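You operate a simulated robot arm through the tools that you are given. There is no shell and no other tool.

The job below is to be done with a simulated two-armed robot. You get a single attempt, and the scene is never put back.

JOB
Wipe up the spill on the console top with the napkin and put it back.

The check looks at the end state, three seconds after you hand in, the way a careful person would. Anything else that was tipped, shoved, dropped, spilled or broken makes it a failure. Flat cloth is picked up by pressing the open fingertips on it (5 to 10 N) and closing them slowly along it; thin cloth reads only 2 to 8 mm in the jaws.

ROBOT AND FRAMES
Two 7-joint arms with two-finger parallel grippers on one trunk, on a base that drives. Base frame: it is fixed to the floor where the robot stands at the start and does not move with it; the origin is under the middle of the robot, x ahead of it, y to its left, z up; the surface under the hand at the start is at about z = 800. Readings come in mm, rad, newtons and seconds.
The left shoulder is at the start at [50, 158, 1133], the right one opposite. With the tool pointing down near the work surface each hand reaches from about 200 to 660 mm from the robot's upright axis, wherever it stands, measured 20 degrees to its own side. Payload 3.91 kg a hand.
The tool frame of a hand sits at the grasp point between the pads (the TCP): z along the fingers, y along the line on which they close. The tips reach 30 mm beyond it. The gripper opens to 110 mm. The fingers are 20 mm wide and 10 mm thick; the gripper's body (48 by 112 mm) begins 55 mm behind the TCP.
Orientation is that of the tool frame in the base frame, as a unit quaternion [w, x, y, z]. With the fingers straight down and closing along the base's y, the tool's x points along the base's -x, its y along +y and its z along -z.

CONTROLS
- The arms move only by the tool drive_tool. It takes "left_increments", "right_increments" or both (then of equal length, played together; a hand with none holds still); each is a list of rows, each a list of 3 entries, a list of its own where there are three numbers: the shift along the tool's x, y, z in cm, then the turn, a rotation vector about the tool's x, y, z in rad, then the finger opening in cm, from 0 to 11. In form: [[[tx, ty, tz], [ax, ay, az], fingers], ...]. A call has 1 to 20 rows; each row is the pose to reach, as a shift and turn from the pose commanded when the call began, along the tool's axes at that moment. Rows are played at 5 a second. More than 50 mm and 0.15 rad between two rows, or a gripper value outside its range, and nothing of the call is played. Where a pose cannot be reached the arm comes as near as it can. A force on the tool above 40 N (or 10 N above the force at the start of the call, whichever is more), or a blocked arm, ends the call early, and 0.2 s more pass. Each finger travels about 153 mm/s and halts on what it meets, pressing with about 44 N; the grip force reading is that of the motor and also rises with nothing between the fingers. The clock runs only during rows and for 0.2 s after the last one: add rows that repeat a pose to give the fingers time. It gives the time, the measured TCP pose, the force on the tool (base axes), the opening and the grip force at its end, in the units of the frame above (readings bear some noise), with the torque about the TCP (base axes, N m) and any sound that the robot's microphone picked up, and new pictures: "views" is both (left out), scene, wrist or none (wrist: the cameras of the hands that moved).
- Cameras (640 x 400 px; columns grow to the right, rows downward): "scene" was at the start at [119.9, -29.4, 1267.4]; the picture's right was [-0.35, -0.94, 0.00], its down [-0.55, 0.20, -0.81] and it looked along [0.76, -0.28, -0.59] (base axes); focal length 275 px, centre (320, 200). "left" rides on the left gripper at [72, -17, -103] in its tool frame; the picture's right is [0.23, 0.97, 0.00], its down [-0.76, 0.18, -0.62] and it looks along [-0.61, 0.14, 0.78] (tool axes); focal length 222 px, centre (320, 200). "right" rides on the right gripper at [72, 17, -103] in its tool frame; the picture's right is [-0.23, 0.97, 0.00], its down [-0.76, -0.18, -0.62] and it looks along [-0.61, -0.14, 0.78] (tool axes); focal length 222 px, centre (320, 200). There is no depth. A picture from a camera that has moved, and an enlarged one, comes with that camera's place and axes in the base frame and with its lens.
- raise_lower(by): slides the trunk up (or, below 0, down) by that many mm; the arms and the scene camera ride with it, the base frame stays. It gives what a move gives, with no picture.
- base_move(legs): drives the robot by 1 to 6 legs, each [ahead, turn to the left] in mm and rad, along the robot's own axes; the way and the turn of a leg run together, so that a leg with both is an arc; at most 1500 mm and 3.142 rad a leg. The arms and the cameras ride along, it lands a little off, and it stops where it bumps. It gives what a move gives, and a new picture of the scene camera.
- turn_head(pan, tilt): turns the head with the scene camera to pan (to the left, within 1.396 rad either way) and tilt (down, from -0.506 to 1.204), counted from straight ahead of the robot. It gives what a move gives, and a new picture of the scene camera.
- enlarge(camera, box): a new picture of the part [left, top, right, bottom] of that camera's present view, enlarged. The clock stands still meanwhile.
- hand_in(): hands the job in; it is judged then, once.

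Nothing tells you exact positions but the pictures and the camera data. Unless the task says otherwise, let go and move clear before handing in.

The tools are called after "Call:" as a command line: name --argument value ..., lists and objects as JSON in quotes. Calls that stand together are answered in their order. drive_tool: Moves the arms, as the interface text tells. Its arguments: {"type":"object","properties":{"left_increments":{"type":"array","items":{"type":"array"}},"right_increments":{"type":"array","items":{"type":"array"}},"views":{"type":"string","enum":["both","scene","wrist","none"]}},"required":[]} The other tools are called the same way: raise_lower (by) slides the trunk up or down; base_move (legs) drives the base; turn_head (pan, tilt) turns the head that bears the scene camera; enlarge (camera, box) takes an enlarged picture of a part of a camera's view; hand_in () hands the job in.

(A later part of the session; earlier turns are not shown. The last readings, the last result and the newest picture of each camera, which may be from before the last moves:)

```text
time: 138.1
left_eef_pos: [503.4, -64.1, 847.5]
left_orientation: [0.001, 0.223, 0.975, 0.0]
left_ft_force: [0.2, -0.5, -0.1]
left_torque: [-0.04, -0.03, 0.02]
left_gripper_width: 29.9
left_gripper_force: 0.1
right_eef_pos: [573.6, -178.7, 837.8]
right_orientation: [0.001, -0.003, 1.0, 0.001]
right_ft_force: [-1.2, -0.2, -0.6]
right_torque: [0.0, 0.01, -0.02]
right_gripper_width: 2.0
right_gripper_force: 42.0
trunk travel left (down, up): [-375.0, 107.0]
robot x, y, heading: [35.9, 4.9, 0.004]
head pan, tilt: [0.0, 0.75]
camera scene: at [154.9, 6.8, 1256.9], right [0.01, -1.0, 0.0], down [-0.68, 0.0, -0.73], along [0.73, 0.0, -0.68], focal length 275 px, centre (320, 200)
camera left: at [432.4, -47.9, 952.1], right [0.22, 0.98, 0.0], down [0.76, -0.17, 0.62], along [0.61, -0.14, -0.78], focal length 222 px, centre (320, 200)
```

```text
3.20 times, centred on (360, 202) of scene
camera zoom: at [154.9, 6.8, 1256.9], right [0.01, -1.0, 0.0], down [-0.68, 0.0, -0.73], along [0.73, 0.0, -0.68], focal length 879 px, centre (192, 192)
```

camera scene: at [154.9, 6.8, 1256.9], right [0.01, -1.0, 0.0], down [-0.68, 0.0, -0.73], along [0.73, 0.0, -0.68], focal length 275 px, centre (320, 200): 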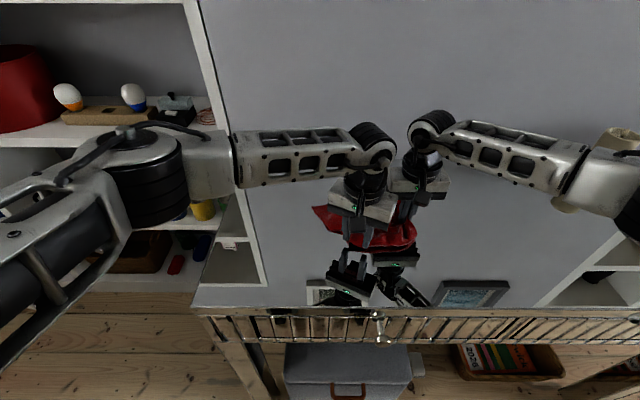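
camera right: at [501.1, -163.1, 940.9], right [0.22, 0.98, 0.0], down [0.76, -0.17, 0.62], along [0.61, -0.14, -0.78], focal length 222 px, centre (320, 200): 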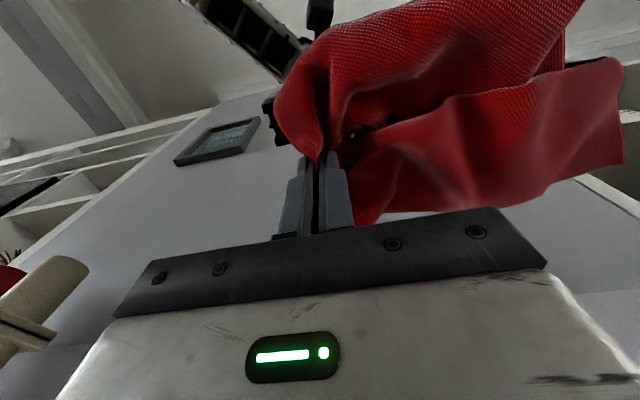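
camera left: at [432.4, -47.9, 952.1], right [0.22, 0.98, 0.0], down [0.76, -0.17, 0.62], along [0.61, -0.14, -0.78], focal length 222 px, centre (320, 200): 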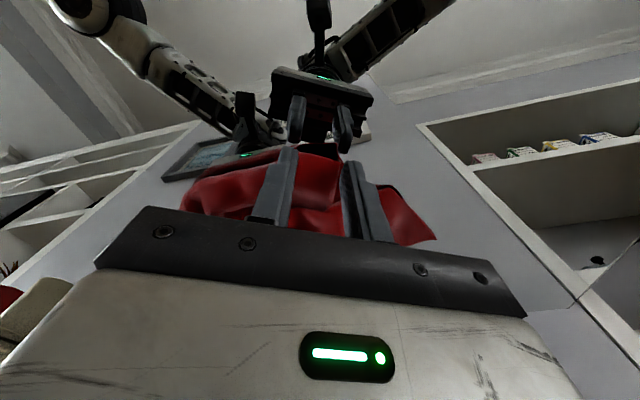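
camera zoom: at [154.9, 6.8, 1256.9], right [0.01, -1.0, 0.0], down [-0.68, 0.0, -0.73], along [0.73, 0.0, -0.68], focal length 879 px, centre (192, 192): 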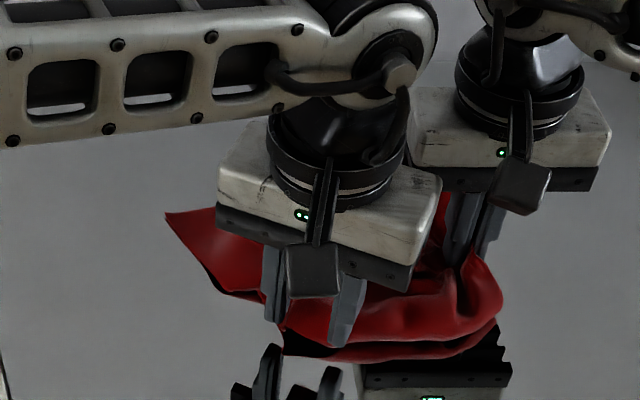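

The left finger is just off the edge of the corner. I shift about 11 mm further in and lower to contact.

Call:
drive_tool --left_increments '[[[-0.75, -0.86, 0], [0, 0, 0], 3], [[-0.75, -0.86, 0.6], [0, 0, 0], 3], [[-0.75, -0.86, 1.1], [0, 0, 0], 3], [[-0.75, -0.86, 1.4], [0, 0, 0], 3], [[-0.75, -0.86, 1.6], [0, 0, 0], 3], [[-0.75, -0.86, 1.7], [0, 0, 0], 3]]' --views "wrist"

Call:
enlarge --camera "left" --box '[160, 40, 480, 240]'

```text
time: 139.5
left_eef_pos: [507.4, -76.2, 832.7]
left_orientation: [0.001, 0.223, 0.975, 0.0]
left_ft_force: [0.3, 0.1, 1.0]
left_torque: [-0.02, -0.03, 0.0]
left_gripper_width: 30.1
left_gripper_force: 0.0
right_eef_pos: [572.5, -178.3, 836.6]
right_orientation: [0.0, -0.003, 1.0, 0.0]
right_ft_force: [-0.2, -0.1, -0.2]
right_torque: [-0.01, 0.01, -0.07]
right_gripper_width: 2.2
right_gripper_force: 42.5
trunk travel left (down, up): [-375.0, 107.0]
robot x, y, heading: [34.7, 2.2, 0.008]
head pan, tilt: [0.0, 0.75]
camera left: at [436.1, -59.9, 935.7], right [0.22, 0.98, 0.0], down [0.76, -0.17, 0.62], along [0.61, -0.14, -0.78], focal length 222 px, centre (320, 200)
```

left: 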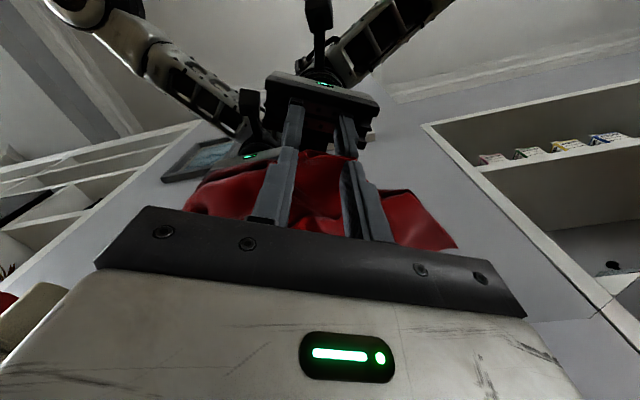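

```text
2.00 times, centred on (320, 140) of left
camera zoom: at [436.1, -59.9, 935.7], right [0.22, 0.98, 0.0], down [0.76, -0.17, 0.62], along [0.61, -0.14, -0.78], focal length 444 px, centre (320, 320)
```

zoom: 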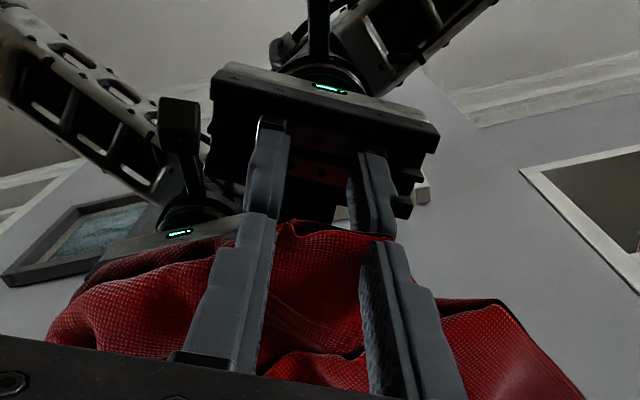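

Call:
drive_tool --left_increments '[[[0, 0, 0.15], [0, 0, 0], 3], [[0, 0, 0.25], [0, 0, 0], 2.7], [[0, 0, 0.25], [0, 0, 0], 2.4], [[0, 0, 0.25], [0, 0, 0], 2.0], [[0, 0, 0.25], [0, 0, 0], 1.6], [[0, 0, 0.25], [0, 0, 0], 1.2], [[0, 0, 0.25], [0, 0, 0], 0.8], [[0, 0, 0.25], [0, 0, 0], 0.4], [[0, 0, 0.25], [0, 0, 0], 0], [[0, 0, 0.25], [0, 0, 0], 0], [[0, 0, 0.25], [0, 0, 0], 0]]' --views "wrist"

Call:
enlarge --camera "left" --box '[160, 40, 480, 240]'

Call:
enlarge --camera "scene" --box '[260, 140, 460, 265]'

```text
time: 141.9
left_eef_pos: [507.8, -77.8, 831.9]
left_orientation: [0.003, 0.223, 0.975, 0.001]
left_ft_force: [0.1, -0.7, 24.4]
left_torque: [0.04, -0.17, 0.0]
left_gripper_width: 1.7
left_gripper_force: 41.7
right_eef_pos: [570.3, -178.0, 837.0]
right_orientation: [0.002, -0.004, 1.0, 0.0]
right_ft_force: [-0.5, -0.1, 0.2]
right_torque: [0.0, 0.01, -0.02]
right_gripper_width: 2.0
right_gripper_force: 42.1
trunk travel left (down, up): [-375.0, 107.0]
robot x, y, heading: [33.8, 7.3, 0.001]
head pan, tilt: [0.0, 0.75]
camera left: at [435.7, -59.2, 934.8], right [0.22, 0.98, 0.0], down [0.76, -0.17, 0.63], along [0.61, -0.14, -0.78], focal length 222 px, centre (320, 200)
```

left: 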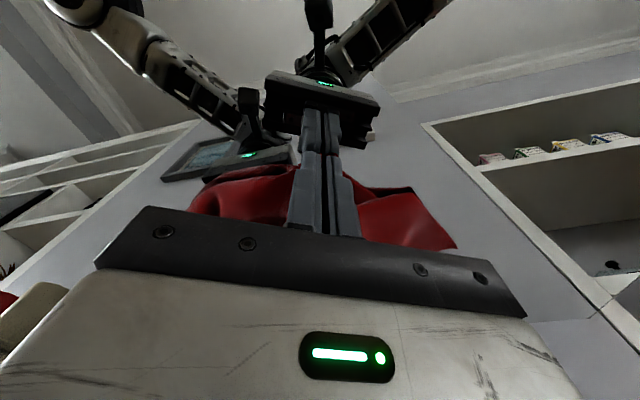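

```text
2.00 times, centred on (320, 140) of left
camera zoom: at [435.7, -59.2, 934.8], right [0.22, 0.98, 0.0], down [0.76, -0.17, 0.63], along [0.61, -0.14, -0.78], focal length 444 px, centre (320, 320)
```

zoom: 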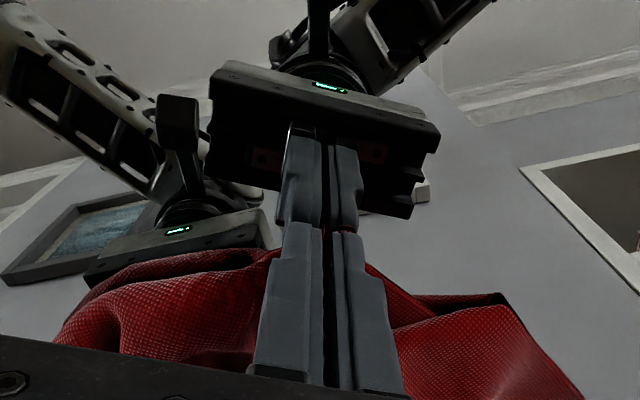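

```text
3.20 times, centred on (360, 202) of scene
camera zoom: at [153.0, 7.0, 1257.2], right [0.01, -1.0, 0.0], down [-0.68, 0.0, -0.73], along [0.73, 0.0, -0.68], focal length 879 px, centre (192, 192)
```

zoom: 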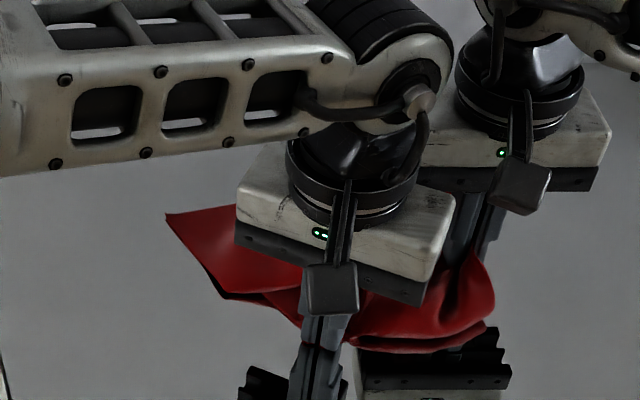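

The front corner is gripped. I pull it out to the front-left while the right hand holds.

Call:
drive_tool --left_increments '[[[0, 0, -1], [0, 0, 0], 0], [[1, 0.7, -1.4], [0, 0, 0], 0], [[2.5, 1.7, -1.4], [0, 0, 0], 0], [[4, 2.75, -1.4], [0, 0, 0], 0], [[5.5, 3.8, -1.4], [0, 0, 0], 0], [[7, 4.8, -1.4], [0, 0, 0], 0], [[8.3, 5.7, -1.3], [0, 0, 0], 0], [[9.4, 6.4, -1], [0, 0, 0], 0], [[9.4, 6.4, -0.8], [0, 0, 0], 0]]' --views "both"

Call:
enlarge --camera "scene" --box '[220, 120, 460, 270]'

```text
time: 143.6
left_eef_pos: [460.0, 2.8, 846.1]
left_orientation: [0.013, 0.226, 0.974, -0.013]
left_ft_force: [8.5, -16.6, -1.7]
left_torque: [-0.48, -0.28, -0.11]
left_gripper_width: 1.7
left_gripper_force: 41.6
right_eef_pos: [566.2, -164.2, 838.1]
right_orientation: [-0.006, -0.013, 1.0, 0.014]
right_ft_force: [-8.9, 16.7, 1.4]
right_torque: [0.51, 0.28, -0.16]
right_gripper_width: 2.0
right_gripper_force: 42.2
trunk travel left (down, up): [-375.0, 107.0]
robot x, y, heading: [37.7, 6.2, 0.009]
head pan, tilt: [0.0, 0.75]
stopped in row 8 (right hand): the force on the tool passed its limit at 42 N (the readings are from after the stop); the commanded pose is now the measured one
camera scene: at [154.9, 6.8, 1256.9], right [0.01, -1.0, 0.0], down [-0.68, 0.0, -0.73], along [0.73, 0.0, -0.68], focal length 275 px, centre (320, 200)
camera left: at [385.8, 25.3, 948.7], right [0.22, 0.97, -0.03], down [0.75, -0.16, 0.64], along [0.62, -0.16, -0.77], focal length 222 px, centre (320, 200)
```

scene: 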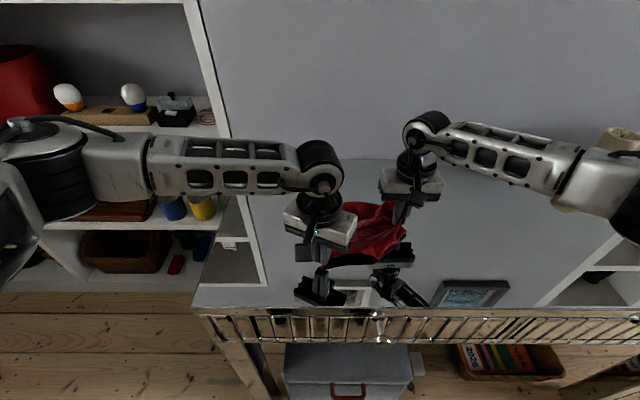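
left: 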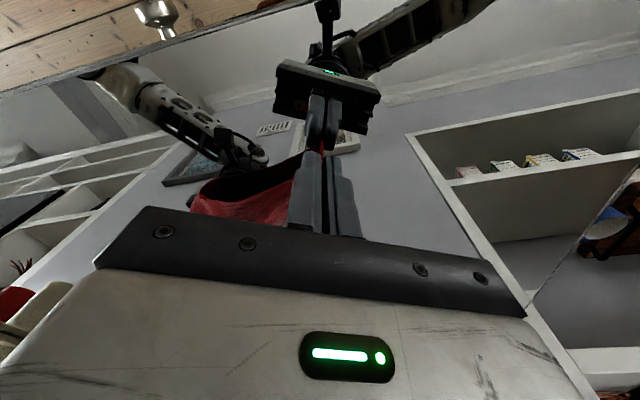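

```text
2.67 times, centred on (340, 195) of scene
camera zoom: at [154.9, 6.8, 1256.9], right [0.01, -1.0, 0.0], down [-0.68, 0.0, -0.73], along [0.73, 0.0, -0.68], focal length 733 px, centre (267, 213)
```

zoom: 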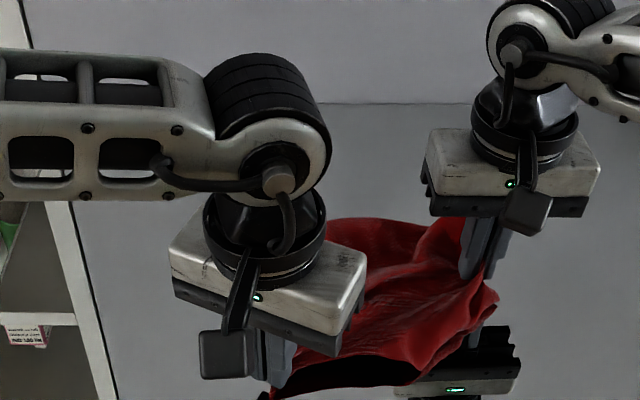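

The cloth is now taut between the hands, at 18 N. I slacken slightly, set the corner down, release it and lift the left hand away to look.

Call:
drive_tool --left_increments '[[[-0.5, -0.3, 0.5], [0, 0, 0], 0], [[-0.5, -0.3, 1.1], [0, 0, 0], 0], [[-0.5, -0.3, 1.3], [0, 0, 0], 0.5], [[-0.5, -0.3, 1.3], [0, 0, 0], 2], [[-0.5, -0.3, 1], [0, 0, 0], 3], [[-0.5, -0.3, -2], [0, 0, 0], 3], [[0, 0, -6], [0, 0, 0], 3], [[1, 2, -10], [0, 0, 0], 3], [[2, 5, -13], [0, 0, 0], 3], [[3, 8, -16], [0, 0, 0], 3], [[4, 11, -18], [0, 0, 0], 3]]' --views "both"

Call:
enlarge --camera "scene" --box '[220, 120, 460, 270]'

```text
time: 146.0
left_eef_pos: [467.7, 127.9, 1023.3]
left_orientation: [0.008, 0.224, 0.974, -0.008]
left_ft_force: [-0.3, -0.1, 0.9]
left_torque: [0.0, 0.03, 0.02]
left_gripper_width: 30.1
left_gripper_force: 0.0
right_eef_pos: [568.9, -169.4, 837.3]
right_orientation: [-0.004, -0.009, 1.0, 0.009]
right_ft_force: [-0.3, 0.7, 0.0]
right_torque: [0.01, 0.01, -0.06]
right_gripper_width: 2.0
right_gripper_force: 41.9
trunk travel left (down, up): [-375.0, 107.0]
robot x, y, heading: [34.8, 4.1, 0.008]
head pan, tilt: [0.0, 0.75]
camera scene: at [154.8, 7.1, 1256.9], right [0.01, -1.0, 0.0], down [-0.68, 0.0, -0.73], along [0.73, 0.0, -0.68], focal length 275 px, centre (320, 200)
camera left: at [395.6, 147.4, 1125.1], right [0.22, 0.97, -0.02], down [0.75, -0.16, 0.64], along [0.62, -0.15, -0.77], focal length 222 px, centre (320, 200)
```

scene: 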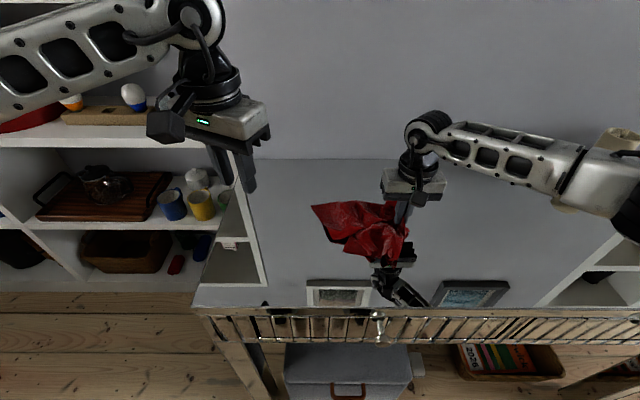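
left: 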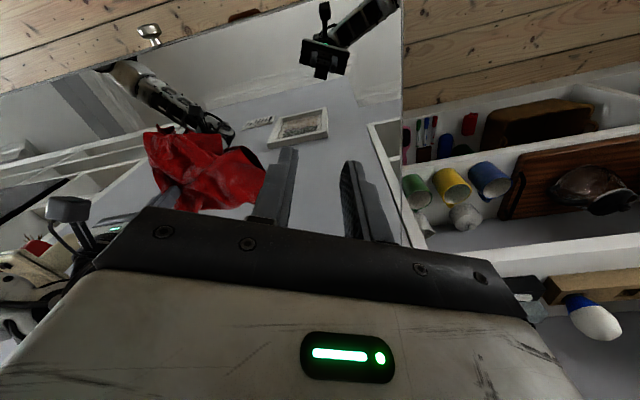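

```text
2.67 times, centred on (340, 195) of scene
camera zoom: at [154.8, 7.1, 1256.9], right [0.01, -1.0, 0.0], down [-0.68, 0.0, -0.73], along [0.73, 0.0, -0.68], focal length 733 px, centre (267, 213)
```

zoom: 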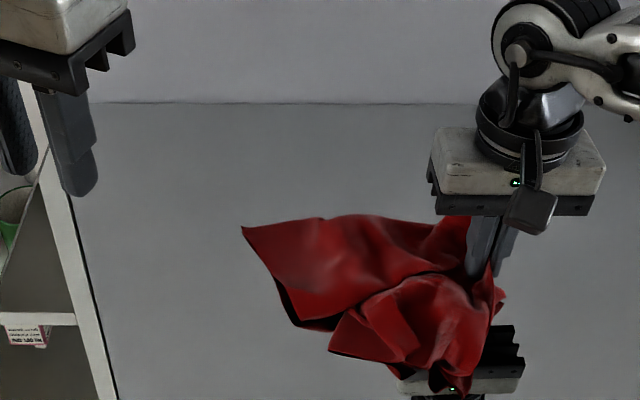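

The pulled part sprang back, but the corner at (620, 26) is clearly exposed. I grip that one with the left hand and lift the napkin between both hands, so that gravity unfolds it. First I move above the corner.

Call:
drive_tool --left_increments '[[[-3, -1, 0], [0, 0, -0.1], 3], [[-6, -2, 1], [0, 0, -0.2], 3], [[-9, -3, 3], [0, 0, -0.3], 3], [[-12, -4, 5.5], [0, 0, -0.4], 3], [[-15, -5, 8], [0, 0, -0.45], 3], [[-18.1, -5.7, 10.5], [0, 0, -0.45], 3], [[-18.1, -5.7, 12.3], [0, 0, -0.45], 3], [[-18.1, -5.7, 12.3], [0, 0, -0.45], 3]]' --views "both"

Call:
enlarge --camera "left" --box '[160, 40, 480, 240]'

Call:
enlarge --camera "scene" --box '[260, 140, 460, 265]'

```text
time: 147.8
left_eef_pos: [607.9, -3.7, 903.9]
left_orientation: [0.007, 0.002, 1.0, -0.011]
left_ft_force: [1.0, 0.0, -0.2]
left_torque: [-0.01, 0.0, 0.04]
left_gripper_width: 30.2
left_gripper_force: 0.2
right_eef_pos: [569.3, -169.4, 838.0]
right_orientation: [-0.005, -0.01, 1.0, 0.011]
right_ft_force: [0.6, -1.0, 0.0]
right_torque: [0.05, -0.02, 0.01]
right_gripper_width: 2.1
right_gripper_force: 41.7
trunk travel left (down, up): [-375.0, 107.0]
robot x, y, heading: [32.7, 7.5, 0.005]
head pan, tilt: [0.0, 0.75]
camera scene: at [154.9, 6.8, 1256.9], right [0.01, -1.0, 0.0], down [-0.68, 0.0, -0.73], along [0.73, 0.0, -0.68], focal length 275 px, centre (320, 200)
camera left: at [534.9, -18.1, 1006.4], right [-0.22, 0.97, -0.02], down [0.75, 0.19, 0.63], along [0.62, 0.12, -0.78], focal length 222 px, centre (320, 200)
```

scene: 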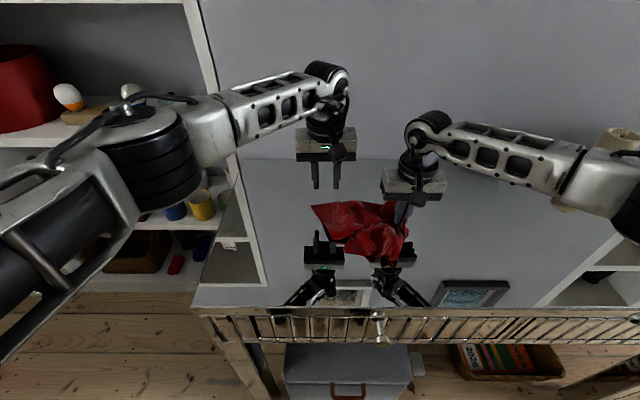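
left: 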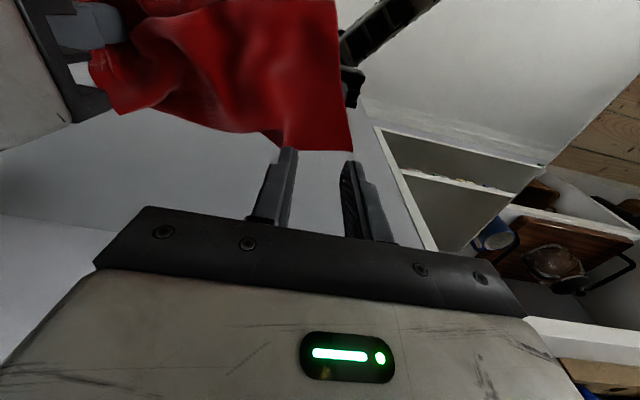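

```text
2.00 times, centred on (320, 140) of left
camera zoom: at [534.9, -18.1, 1006.4], right [-0.22, 0.97, -0.02], down [0.75, 0.19, 0.63], along [0.62, 0.12, -0.78], focal length 444 px, centre (320, 320)
```

zoom: 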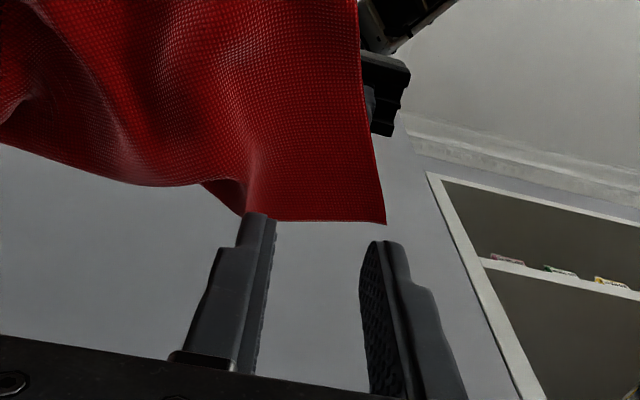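

```text
3.20 times, centred on (360, 202) of scene
camera zoom: at [154.9, 6.8, 1256.9], right [0.01, -1.0, 0.0], down [-0.68, 0.0, -0.73], along [0.73, 0.0, -0.68], focal length 879 px, centre (192, 192)
```

zoom: 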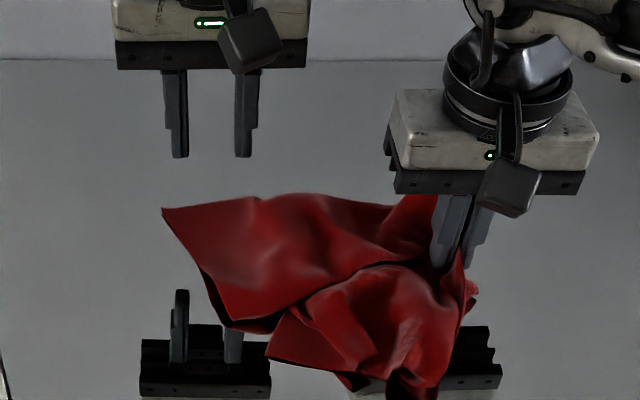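

The corner is clear in the wrist view, at about (628, 30). I lower onto a point just inside it.

Call:
drive_tool --left_increments '[[[-0.2, 0.5, 3], [0.02, 0.014, 0], 3], [[-0.3, 0.85, 5.5], [0.02, 0.014, 0], 3], [[-0.3, 0.85, 6.6], [0.02, 0.014, 0], 3], [[-0.3, 0.85, 7], [0.02, 0.014, 0], 3], [[-0.3, 0.85, 7.2], [0.02, 0.014, 0], 3], [[-0.3, 0.85, 7.35], [0.02, 0.014, 0], 3]]' --views "wrist"

Call:
enlarge --camera "left" --box '[160, 40, 480, 240]'

```text
time: 149.2
left_eef_pos: [610.8, 3.1, 831.7]
left_orientation: [0.001, 0.002, 1.0, -0.02]
left_ft_force: [-0.9, 0.8, 7.0]
left_torque: [0.21, -0.03, -0.01]
left_gripper_width: 29.9
left_gripper_force: 0.1
right_eef_pos: [569.1, -169.4, 837.7]
right_orientation: [-0.004, -0.01, 1.0, 0.01]
right_ft_force: [0.6, 1.3, 0.4]
right_torque: [0.0, 0.01, 0.02]
right_gripper_width: 1.7
right_gripper_force: 41.8
trunk travel left (down, up): [-375.0, 107.0]
robot x, y, heading: [36.6, 6.6, 0.005]
head pan, tilt: [0.0, 0.75]
camera left: at [539.6, -9.8, 936.2], right [-0.22, 0.97, -0.04], down [0.76, 0.2, 0.62], along [0.61, 0.11, -0.79], focal length 222 px, centre (320, 200)
```

left: 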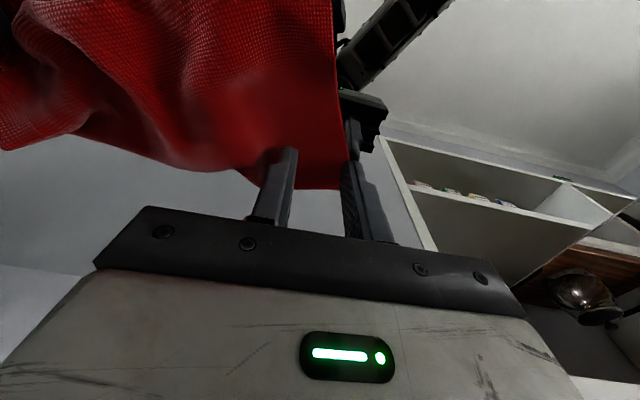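

```text
2.00 times, centred on (320, 140) of left
camera zoom: at [539.6, -9.8, 936.2], right [-0.22, 0.97, -0.04], down [0.76, 0.2, 0.62], along [0.61, 0.11, -0.79], focal length 444 px, centre (320, 320)
```

zoom: 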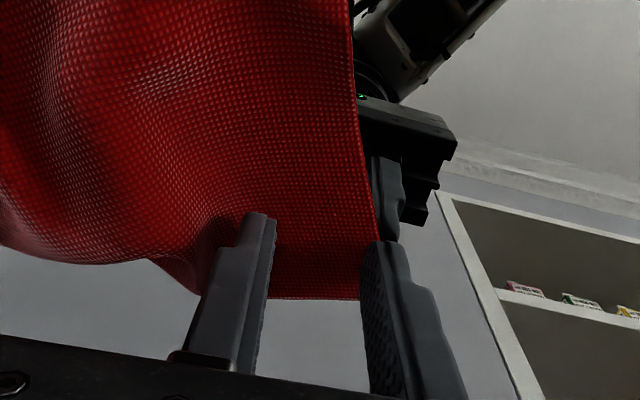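

The left finger is just off the edge. I lift, shift 8 mm inward, level the hand and press again.

Call:
drive_tool --left_increments '[[[0, 0, -1], [-0.02, 0, 0], 3], [[0, -0.8, -1], [-0.04, 0, 0], 3], [[0, -0.8, -0.5], [-0.04, 0, 0], 3], [[0, -0.8, -0.2], [-0.04, 0, 0], 3], [[0, -0.8, 0], [-0.04, 0, 0], 3], [[0, -0.8, 0.1], [-0.04, 0, 0], 3]]' --views "wrist"

Call:
enlarge --camera "left" --box '[160, 40, 480, 240]'

```text
time: 150.6
left_eef_pos: [609.0, -5.5, 832.1]
left_orientation: [0.002, 0.002, 1.0, 0.0]
left_ft_force: [-0.1, -0.1, 1.7]
left_torque: [0.03, 0.02, -0.04]
left_gripper_width: 30.0
left_gripper_force: 0.3
right_eef_pos: [568.7, -168.7, 838.6]
right_orientation: [-0.004, -0.009, 1.0, 0.01]
right_ft_force: [-0.9, 0.6, 0.8]
right_torque: [0.03, -0.02, -0.02]
right_gripper_width: 2.2
right_gripper_force: 42.3
trunk travel left (down, up): [-375.0, 107.0]
robot x, y, heading: [36.2, 6.1, 0.01]
head pan, tilt: [0.0, 0.75]
camera left: at [538.2, -21.5, 935.0], right [-0.22, 0.97, 0.0], down [0.76, 0.18, 0.62], along [0.61, 0.14, -0.78], focal length 222 px, centre (320, 200)
```

left: 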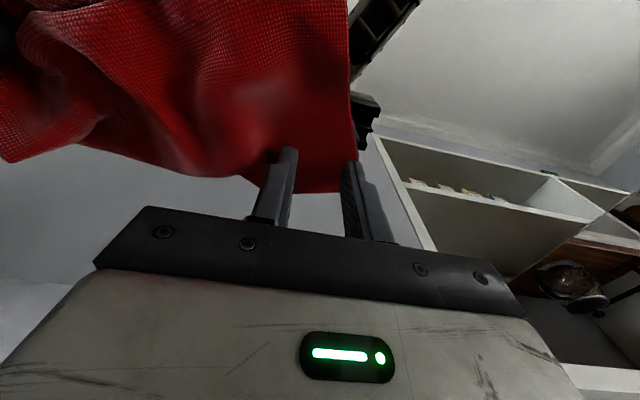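

```text
2.00 times, centred on (320, 140) of left
camera zoom: at [538.2, -21.5, 935.0], right [-0.22, 0.97, 0.0], down [0.76, 0.18, 0.62], along [0.61, 0.14, -0.78], focal length 444 px, centre (320, 320)
```

zoom: 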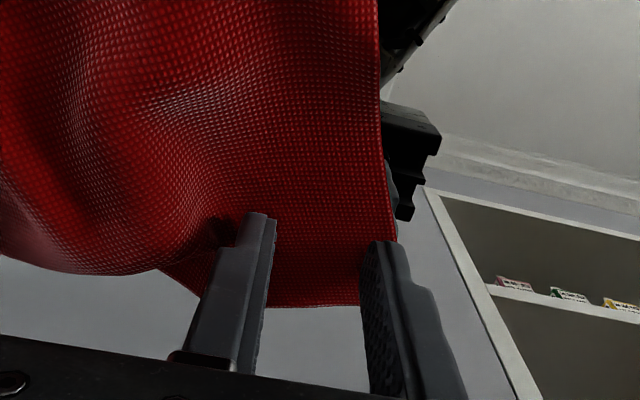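

Now the corner is under both fingers. I press a little and close slowly.

Call:
drive_tool --left_increments '[[[0, -0.1, 0.15], [0, 0, 0], 3], [[0, -0.1, 0.2], [0, 0, 0], 2.6], [[0, -0.1, 0.2], [0, 0, 0], 2.2], [[0, -0.1, 0.2], [0, 0, 0], 1.8], [[0, -0.1, 0.2], [0, 0, 0], 1.4], [[0, -0.1, 0.2], [0, 0, 0], 1], [[0, -0.1, 0.2], [0, 0, 0], 0.6], [[0, -0.1, 0.2], [0, 0, 0], 0.2], [[0, -0.1, 0.2], [0, 0, 0], 0], [[0, -0.1, 0.2], [0, 0, 0], 0], [[0, -0.1, -1], [0, 0, 0], 0]]' --views "wrist"

Call:
enlarge --camera "left" --box '[160, 40, 480, 240]'

```text
time: 153.0
left_eef_pos: [610.6, -7.4, 838.5]
left_orientation: [-0.001, 0.002, 1.0, 0.0]
left_ft_force: [0.1, -0.5, 0.2]
left_torque: [-0.01, -0.01, -0.02]
left_gripper_width: 0.0
left_gripper_force: 37.9
left hand out of reach, approached as far as the arm can: row 1
right_eef_pos: [568.6, -168.5, 836.3]
right_orientation: [-0.004, -0.009, 1.0, 0.01]
right_ft_force: [-0.3, 0.4, 0.7]
right_torque: [-0.02, -0.01, -0.03]
right_gripper_width: 2.0
right_gripper_force: 41.9
trunk travel left (down, up): [-375.0, 107.0]
robot x, y, heading: [34.9, 8.4, 0.002]
head pan, tilt: [0.0, 0.75]
camera left: at [538.9, -22.8, 942.3], right [-0.22, 0.97, 0.0], down [0.76, 0.18, 0.62], along [0.61, 0.14, -0.78], focal length 222 px, centre (320, 200)
```

left: 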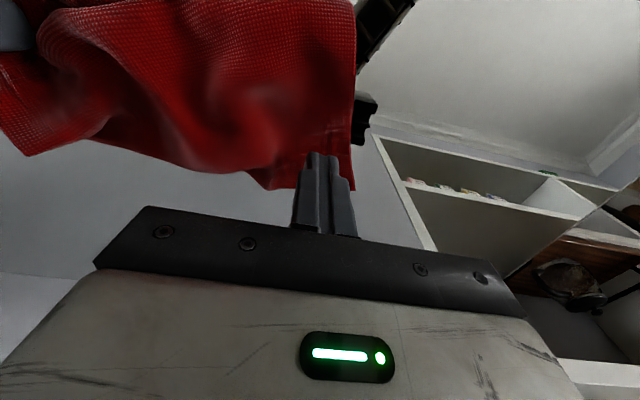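

```text
2.00 times, centred on (320, 140) of left
camera zoom: at [538.9, -22.8, 942.3], right [-0.22, 0.97, 0.0], down [0.76, 0.18, 0.62], along [0.61, 0.14, -0.78], focal length 444 px, centre (320, 320)
```

zoom: 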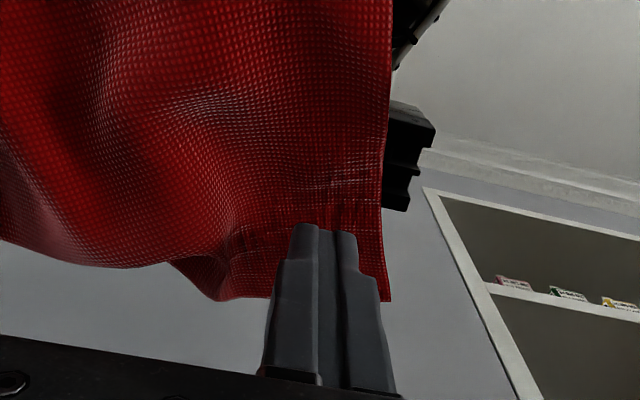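

That pinch missed (the width reads 0), as the arm was at the end of its reach and pressed too lightly. I come slightly closer, open wider, and press properly.

Call:
drive_tool --left_increments '[[[0.6, 0, -0.6], [0, 0, 0], 2], [[1.2, -0.1, -0.6], [0, 0, 0], 4], [[1.2, -0.1, 0], [0, 0, 0], 4], [[1.2, -0.1, 0.4], [0, 0, 0], 4], [[1.2, -0.1, 0.6], [0, 0, 0], 4], [[1.2, -0.1, 0.8], [0, 0, 0], 4], [[1.2, -0.1, 0.95], [0, 0, 0], 4], [[1.2, -0.1, 0.95], [0, 0, 0], 4]]' --views "wrist"

Call:
enlarge --camera "left" --box '[160, 40, 480, 240]'

```text
time: 154.8
left_eef_pos: [599.7, -8.6, 830.9]
left_orientation: [0.001, 0.001, 1.0, -0.001]
left_ft_force: [0.6, 0.2, 6.0]
left_torque: [0.08, -0.03, -0.02]
left_gripper_width: 40.1
left_gripper_force: 0.0
right_eef_pos: [568.8, -169.8, 837.2]
right_orientation: [-0.005, -0.01, 1.0, 0.011]
right_ft_force: [-0.2, 0.2, -0.1]
right_torque: [0.03, 0.01, -0.02]
right_gripper_width: 2.0
right_gripper_force: 42.2
trunk travel left (down, up): [-375.0, 107.0]
robot x, y, heading: [31.3, 4.8, 0.009]
head pan, tilt: [0.0, 0.75]
camera left: at [528.0, -24.1, 934.8], right [-0.22, 0.97, 0.0], down [0.76, 0.18, 0.62], along [0.61, 0.14, -0.78], focal length 222 px, centre (320, 200)
```

left: 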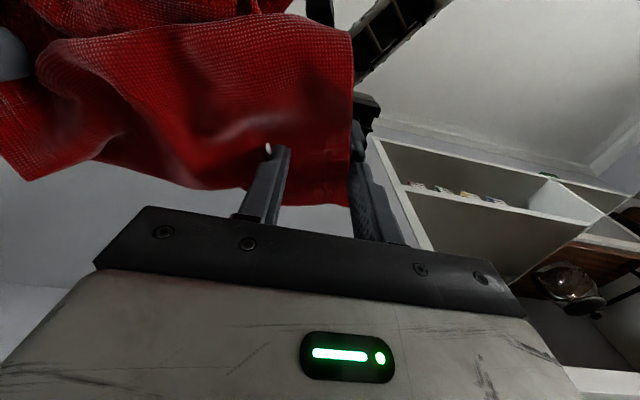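

```text
2.00 times, centred on (320, 140) of left
camera zoom: at [528.0, -24.1, 934.8], right [-0.22, 0.97, 0.0], down [0.76, 0.18, 0.62], along [0.61, 0.14, -0.78], focal length 444 px, centre (320, 320)
```

zoom: 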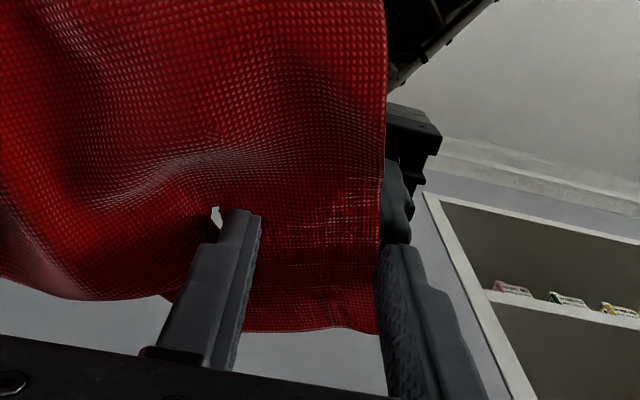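

Call:
drive_tool --left_increments '[[[0, 0, -0.8], [0, 0, 0], 4], [[0, -1.2, -0.8], [0, 0, 0], 4], [[0, -1.2, -0.2], [0, 0, 0], 4], [[0, -1.2, 0.0], [0, 0, 0], 4], [[0, -1.2, 0.1], [0, 0, 0], 4], [[0, -1.2, 0.1], [0, 0, 0], 3.6], [[0, -1.2, 0.1], [0, 0, 0], 3.2], [[0, -1.2, 0.1], [0, 0, 0], 2.8], [[0, -1.2, 0.1], [0, 0, 0], 2.4], [[0, -1.2, 0.1], [0, 0, 0], 2], [[0, -1.2, 0.1], [0, 0, 0], 1.6], [[0, -1.2, 0.1], [0, 0, 0], 1.2], [[0, -1.2, 0.1], [0, 0, 0], 0.8], [[0, -1.2, 0.1], [0, 0, 0], 0.4], [[0, -1.2, 0.1], [0, 0, 0], 0], [[0, -1.2, 0.1], [0, 0, 0], 0], [[0, -1.2, 0.1], [0, 0, 0], 0]]' --views "wrist"

Call:
enlarge --camera "left" --box '[160, 40, 480, 240]'

```text
time: 158.4
left_eef_pos: [599.9, -20.6, 831.1]
left_orientation: [0.002, 0.002, 1.0, 0.0]
left_ft_force: [0.7, -0.3, 17.8]
left_torque: [0.03, 0.0, -0.04]
left_gripper_width: 2.0
left_gripper_force: 41.8
right_eef_pos: [569.2, -169.3, 838.7]
right_orientation: [-0.003, -0.01, 1.0, 0.011]
right_ft_force: [0.4, -0.3, -0.2]
right_torque: [-0.02, -0.03, 0.0]
right_gripper_width: 2.2
right_gripper_force: 41.6
trunk travel left (down, up): [-375.0, 107.0]
robot x, y, heading: [32.0, 5.5, 0.004]
head pan, tilt: [0.0, 0.75]
camera left: at [527.5, -35.9, 934.6], right [-0.22, 0.97, 0.0], down [0.76, 0.18, 0.63], along [0.61, 0.14, -0.78], focal length 222 px, centre (320, 200)
```

left: 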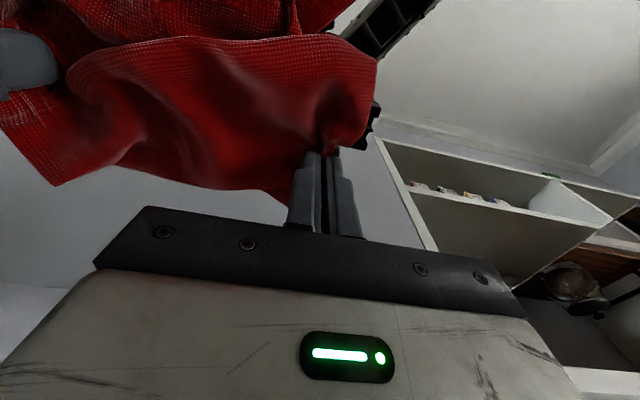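

```text
2.00 times, centred on (320, 140) of left
camera zoom: at [527.5, -35.9, 934.6], right [-0.22, 0.97, 0.0], down [0.76, 0.18, 0.63], along [0.61, 0.14, -0.78], focal length 444 px, centre (320, 320)
```

zoom: 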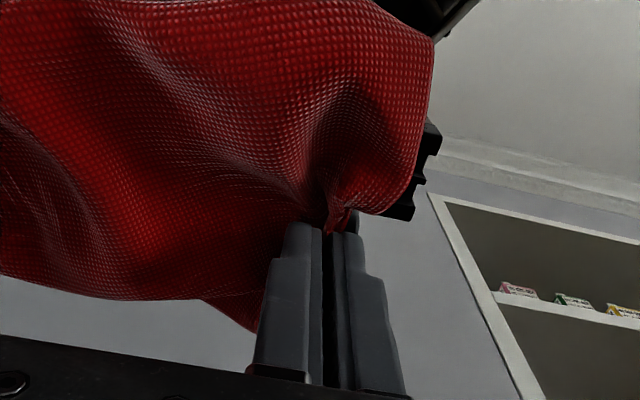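

Gripped near the corner (2.0 mm). Now I lift both hands together and spread them to let the napkin unfold in the air.

Call:
drive_tool --left_increments '[[[0, 0, -2], [0, 0, 0], 0], [[0, 0, -5], [0, 0, 0], 0], [[0, 0, -8], [0, 0, 0], 0], [[0, 0.5, -11], [0, 0, 0], 0], [[0, 1, -14], [0, 0, 0], 0], [[0.5, 2, -17], [0, 0, 0], 0], [[0.5, 3, -20], [0, 0, 0], 0], [[0.5, 4, -23], [0, 0, 0], 0], [[0.5, 5, -24.5], [0, 0, 0], 0], [[0.5, 5.5, -24.5], [0, 0, 0], 0], [[0.5, 5.5, -24.5], [0, 0, 0], 0]]' --right_increments '[[[0, 0, -2], [0, 0, 0], 0], [[0, 0, -5], [0, 0, 0], 0], [[0, 0, -8], [0, 0, 0], 0], [[0, 0, -11], [0, 0, 0], 0], [[0, 0, -14], [0, 0, 0], 0], [[0, 0, -17], [0, 0, 0], 0], [[0, 0, -20], [0, 0, 0], 0], [[0, 0, -23], [0, 0, 0], 0], [[0, 0, -24.5], [0, 0, 0], 0], [[0, 0, -24.5], [0, 0, 0], 0], [[0, 0, -24.5], [0, 0, 0], 0]]' --views "both"

Call:
enlarge --camera "scene" --box '[200, 40, 520, 240]'

```text
time: 160.8
left_eef_pos: [594.7, 34.1, 1074.1]
left_orientation: [0.001, 0.003, 1.0, -0.001]
left_ft_force: [-0.2, -7.4, 0.3]
left_torque: [-0.21, 0.02, 0.07]
left_gripper_width: 1.8
left_gripper_force: 41.3
right_eef_pos: [573.4, -173.4, 1082.3]
right_orientation: [-0.003, -0.01, 1.0, 0.011]
right_ft_force: [0.0, 6.3, -0.9]
right_torque: [0.22, -0.02, 0.04]
right_gripper_width: 2.0
right_gripper_force: 42.4
trunk travel left (down, up): [-375.0, 107.0]
robot x, y, heading: [39.7, 4.2, 0.007]
head pan, tilt: [0.0, 0.75]
camera scene: at [154.9, 6.7, 1256.9], right [0.01, -1.0, 0.0], down [-0.68, 0.0, -0.73], along [0.73, 0.0, -0.68], focal length 275 px, centre (320, 200)
camera right: at [501.3, -160.2, 1187.2], right [0.21, 0.98, 0.02], down [0.77, -0.18, 0.61], along [0.6, -0.11, -0.79], focal length 222 px, centre (320, 200)
camera left: at [522.6, 19.3, 1178.7], right [-0.22, 0.97, 0.0], down [0.76, 0.18, 0.62], along [0.61, 0.14, -0.78], focal length 222 px, centre (320, 200)
```

scene: 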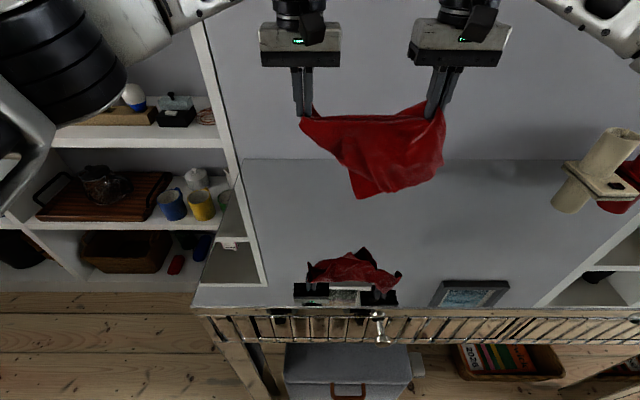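
right: 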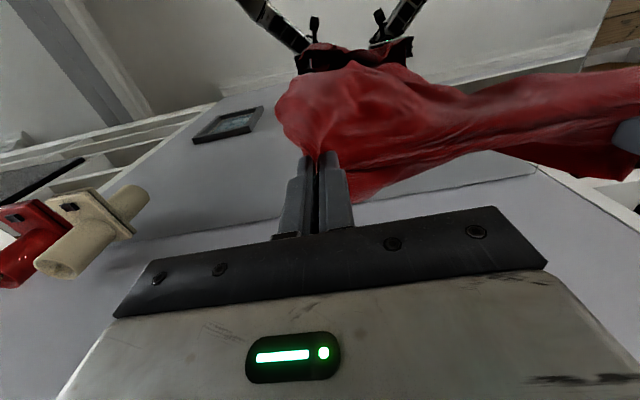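
left: 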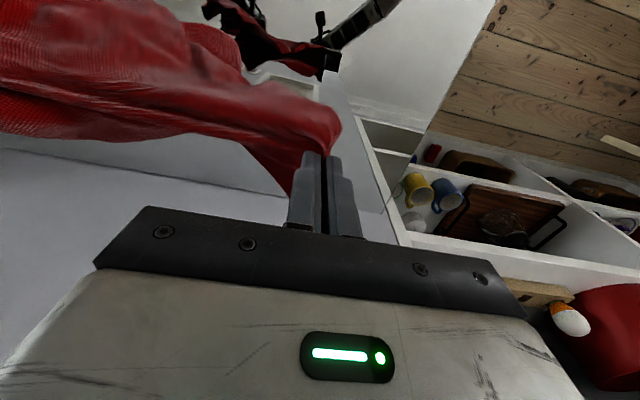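

```text
2.00 times, centred on (360, 140) of scene
camera zoom: at [154.9, 6.7, 1256.9], right [0.01, -1.0, 0.0], down [-0.68, 0.0, -0.73], along [0.73, 0.0, -0.68], focal length 550 px, centre (240, 320)
```

zoom: 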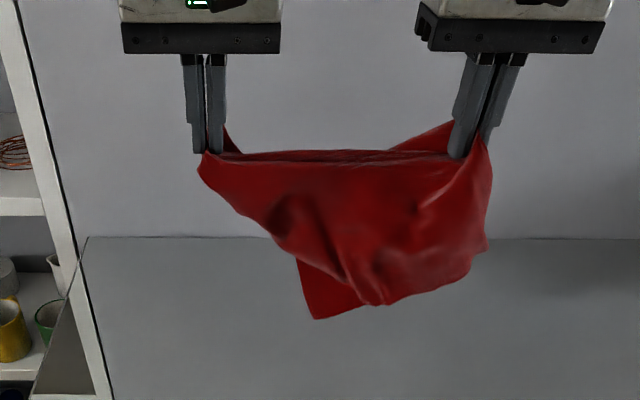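

The napkin hangs between the hands: the large half behind with its corner lowest, the small corner piece in front. I move both hands to the front-left so the low corner is above its final place, then lay the napkin down moving back.

Call:
drive_tool --left_increments '[[[1.1, 1.9, 0], [0, 0, 0], 0], [[2.2, 3.9, 0], [0, 0, 0], 0], [[3.3, 5.8, 0], [0, 0, 0], 0], [[4.4, 7.8, 0], [0, 0, 0], 0], [[5.5, 9.7, 0], [0, 0, 0], 0], [[6.6, 11.7, 0], [0, 0, 0], 0], [[7.7, 13.6, 0], [0, 0, 0], 0], [[8.8, 15.6, 0], [0, 0, 0], 0], [[8.8, 15.6, 0], [0, 0, 0], 0], [[8.8, 15.6, 0], [0, 0, 0], 0]]' --right_increments '[[[2, 2.3, 0.1], [0, 0, 0], 0], [[4, 4.6, 0.2], [0, 0, 0], 0], [[6, 6.9, 0.3], [0, 0, 0], 0], [[8.1, 9.2, 0.4], [0, 0, 0], 0], [[10.1, 11.4, 0.5], [0, 0, 0], 0], [[12.1, 13.7, 0.6], [0, 0, 0], 0], [[14.1, 16, 0.7], [0, 0, 0], 0], [[16.2, 18.2, 0.7], [0, 0, 0], 0], [[16.2, 18.2, 0.7], [0, 0, 0], 0], [[16.2, 18.2, 0.7], [0, 0, 0], 0]]' --views "both"

Call:
enlarge --camera "scene" --box '[160, 40, 480, 240]'

```text
time: 163.0
left_eef_pos: [506.6, 191.6, 1073.5]
left_orientation: [0.0, 0.002, 1.0, -0.001]
left_ft_force: [-2.8, -5.8, 0.6]
left_torque: [-0.18, 0.08, 0.01]
left_gripper_width: 1.9
left_gripper_force: 41.7
right_eef_pos: [405.8, 4.3, 1080.2]
right_orientation: [-0.004, -0.009, 1.0, 0.011]
right_ft_force: [3.2, 5.6, -0.9]
right_torque: [0.19, -0.15, -0.01]
right_gripper_width: 2.1
right_gripper_force: 42.3
trunk travel left (down, up): [-375.0, 107.0]
robot x, y, heading: [34.3, 3.1, 0.007]
head pan, tilt: [0.0, 0.75]
camera scene: at [154.9, 6.8, 1256.9], right [0.01, -1.0, 0.0], down [-0.68, 0.0, -0.73], along [0.73, 0.0, -0.68], focal length 275 px, centre (320, 200)
camera right: at [333.7, 17.5, 1184.6], right [0.21, 0.98, 0.02], down [0.77, -0.18, 0.61], along [0.6, -0.11, -0.79], focal length 222 px, centre (320, 200)
camera left: at [435.2, 176.3, 1176.9], right [-0.22, 0.97, 0.0], down [0.76, 0.18, 0.62], along [0.61, 0.14, -0.78], focal length 222 px, centre (320, 200)
```

scene: 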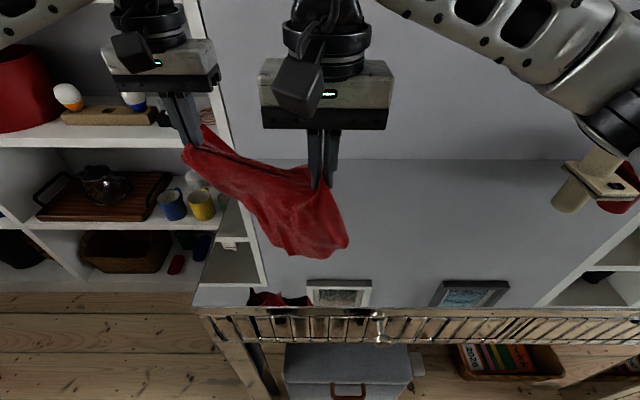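
right: 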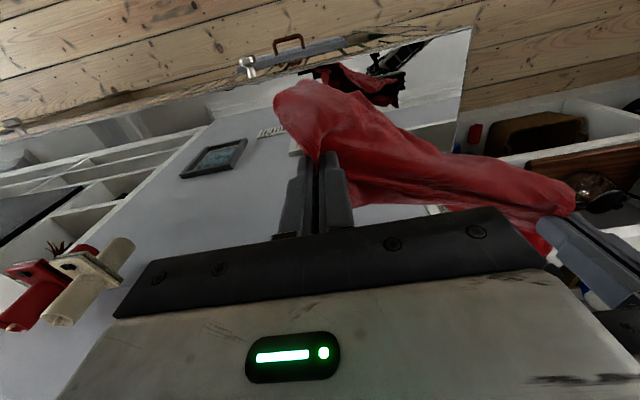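
left: 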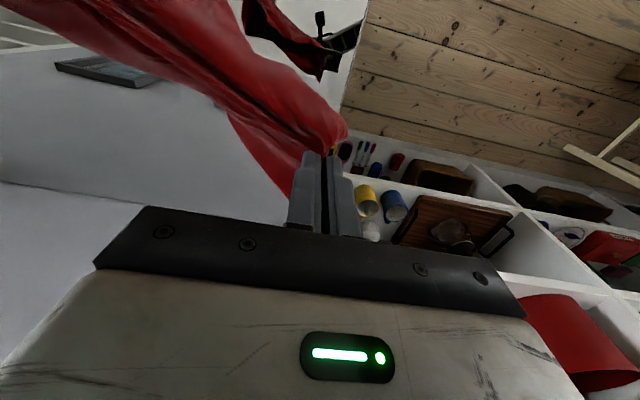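

```text
2.00 times, centred on (320, 140) of scene
camera zoom: at [154.9, 6.8, 1256.9], right [0.01, -1.0, 0.0], down [-0.68, 0.0, -0.73], along [0.73, 0.0, -0.68], focal length 550 px, centre (320, 320)
```

zoom: 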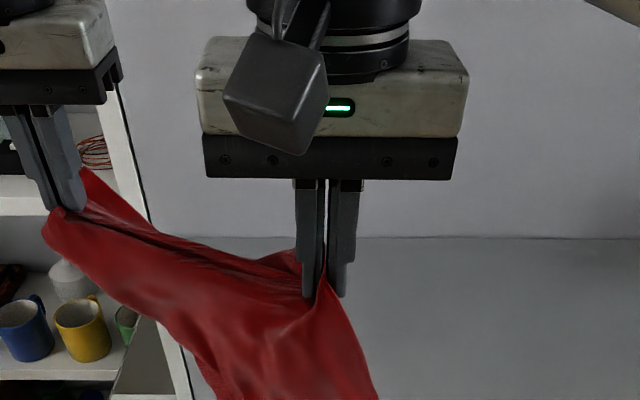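

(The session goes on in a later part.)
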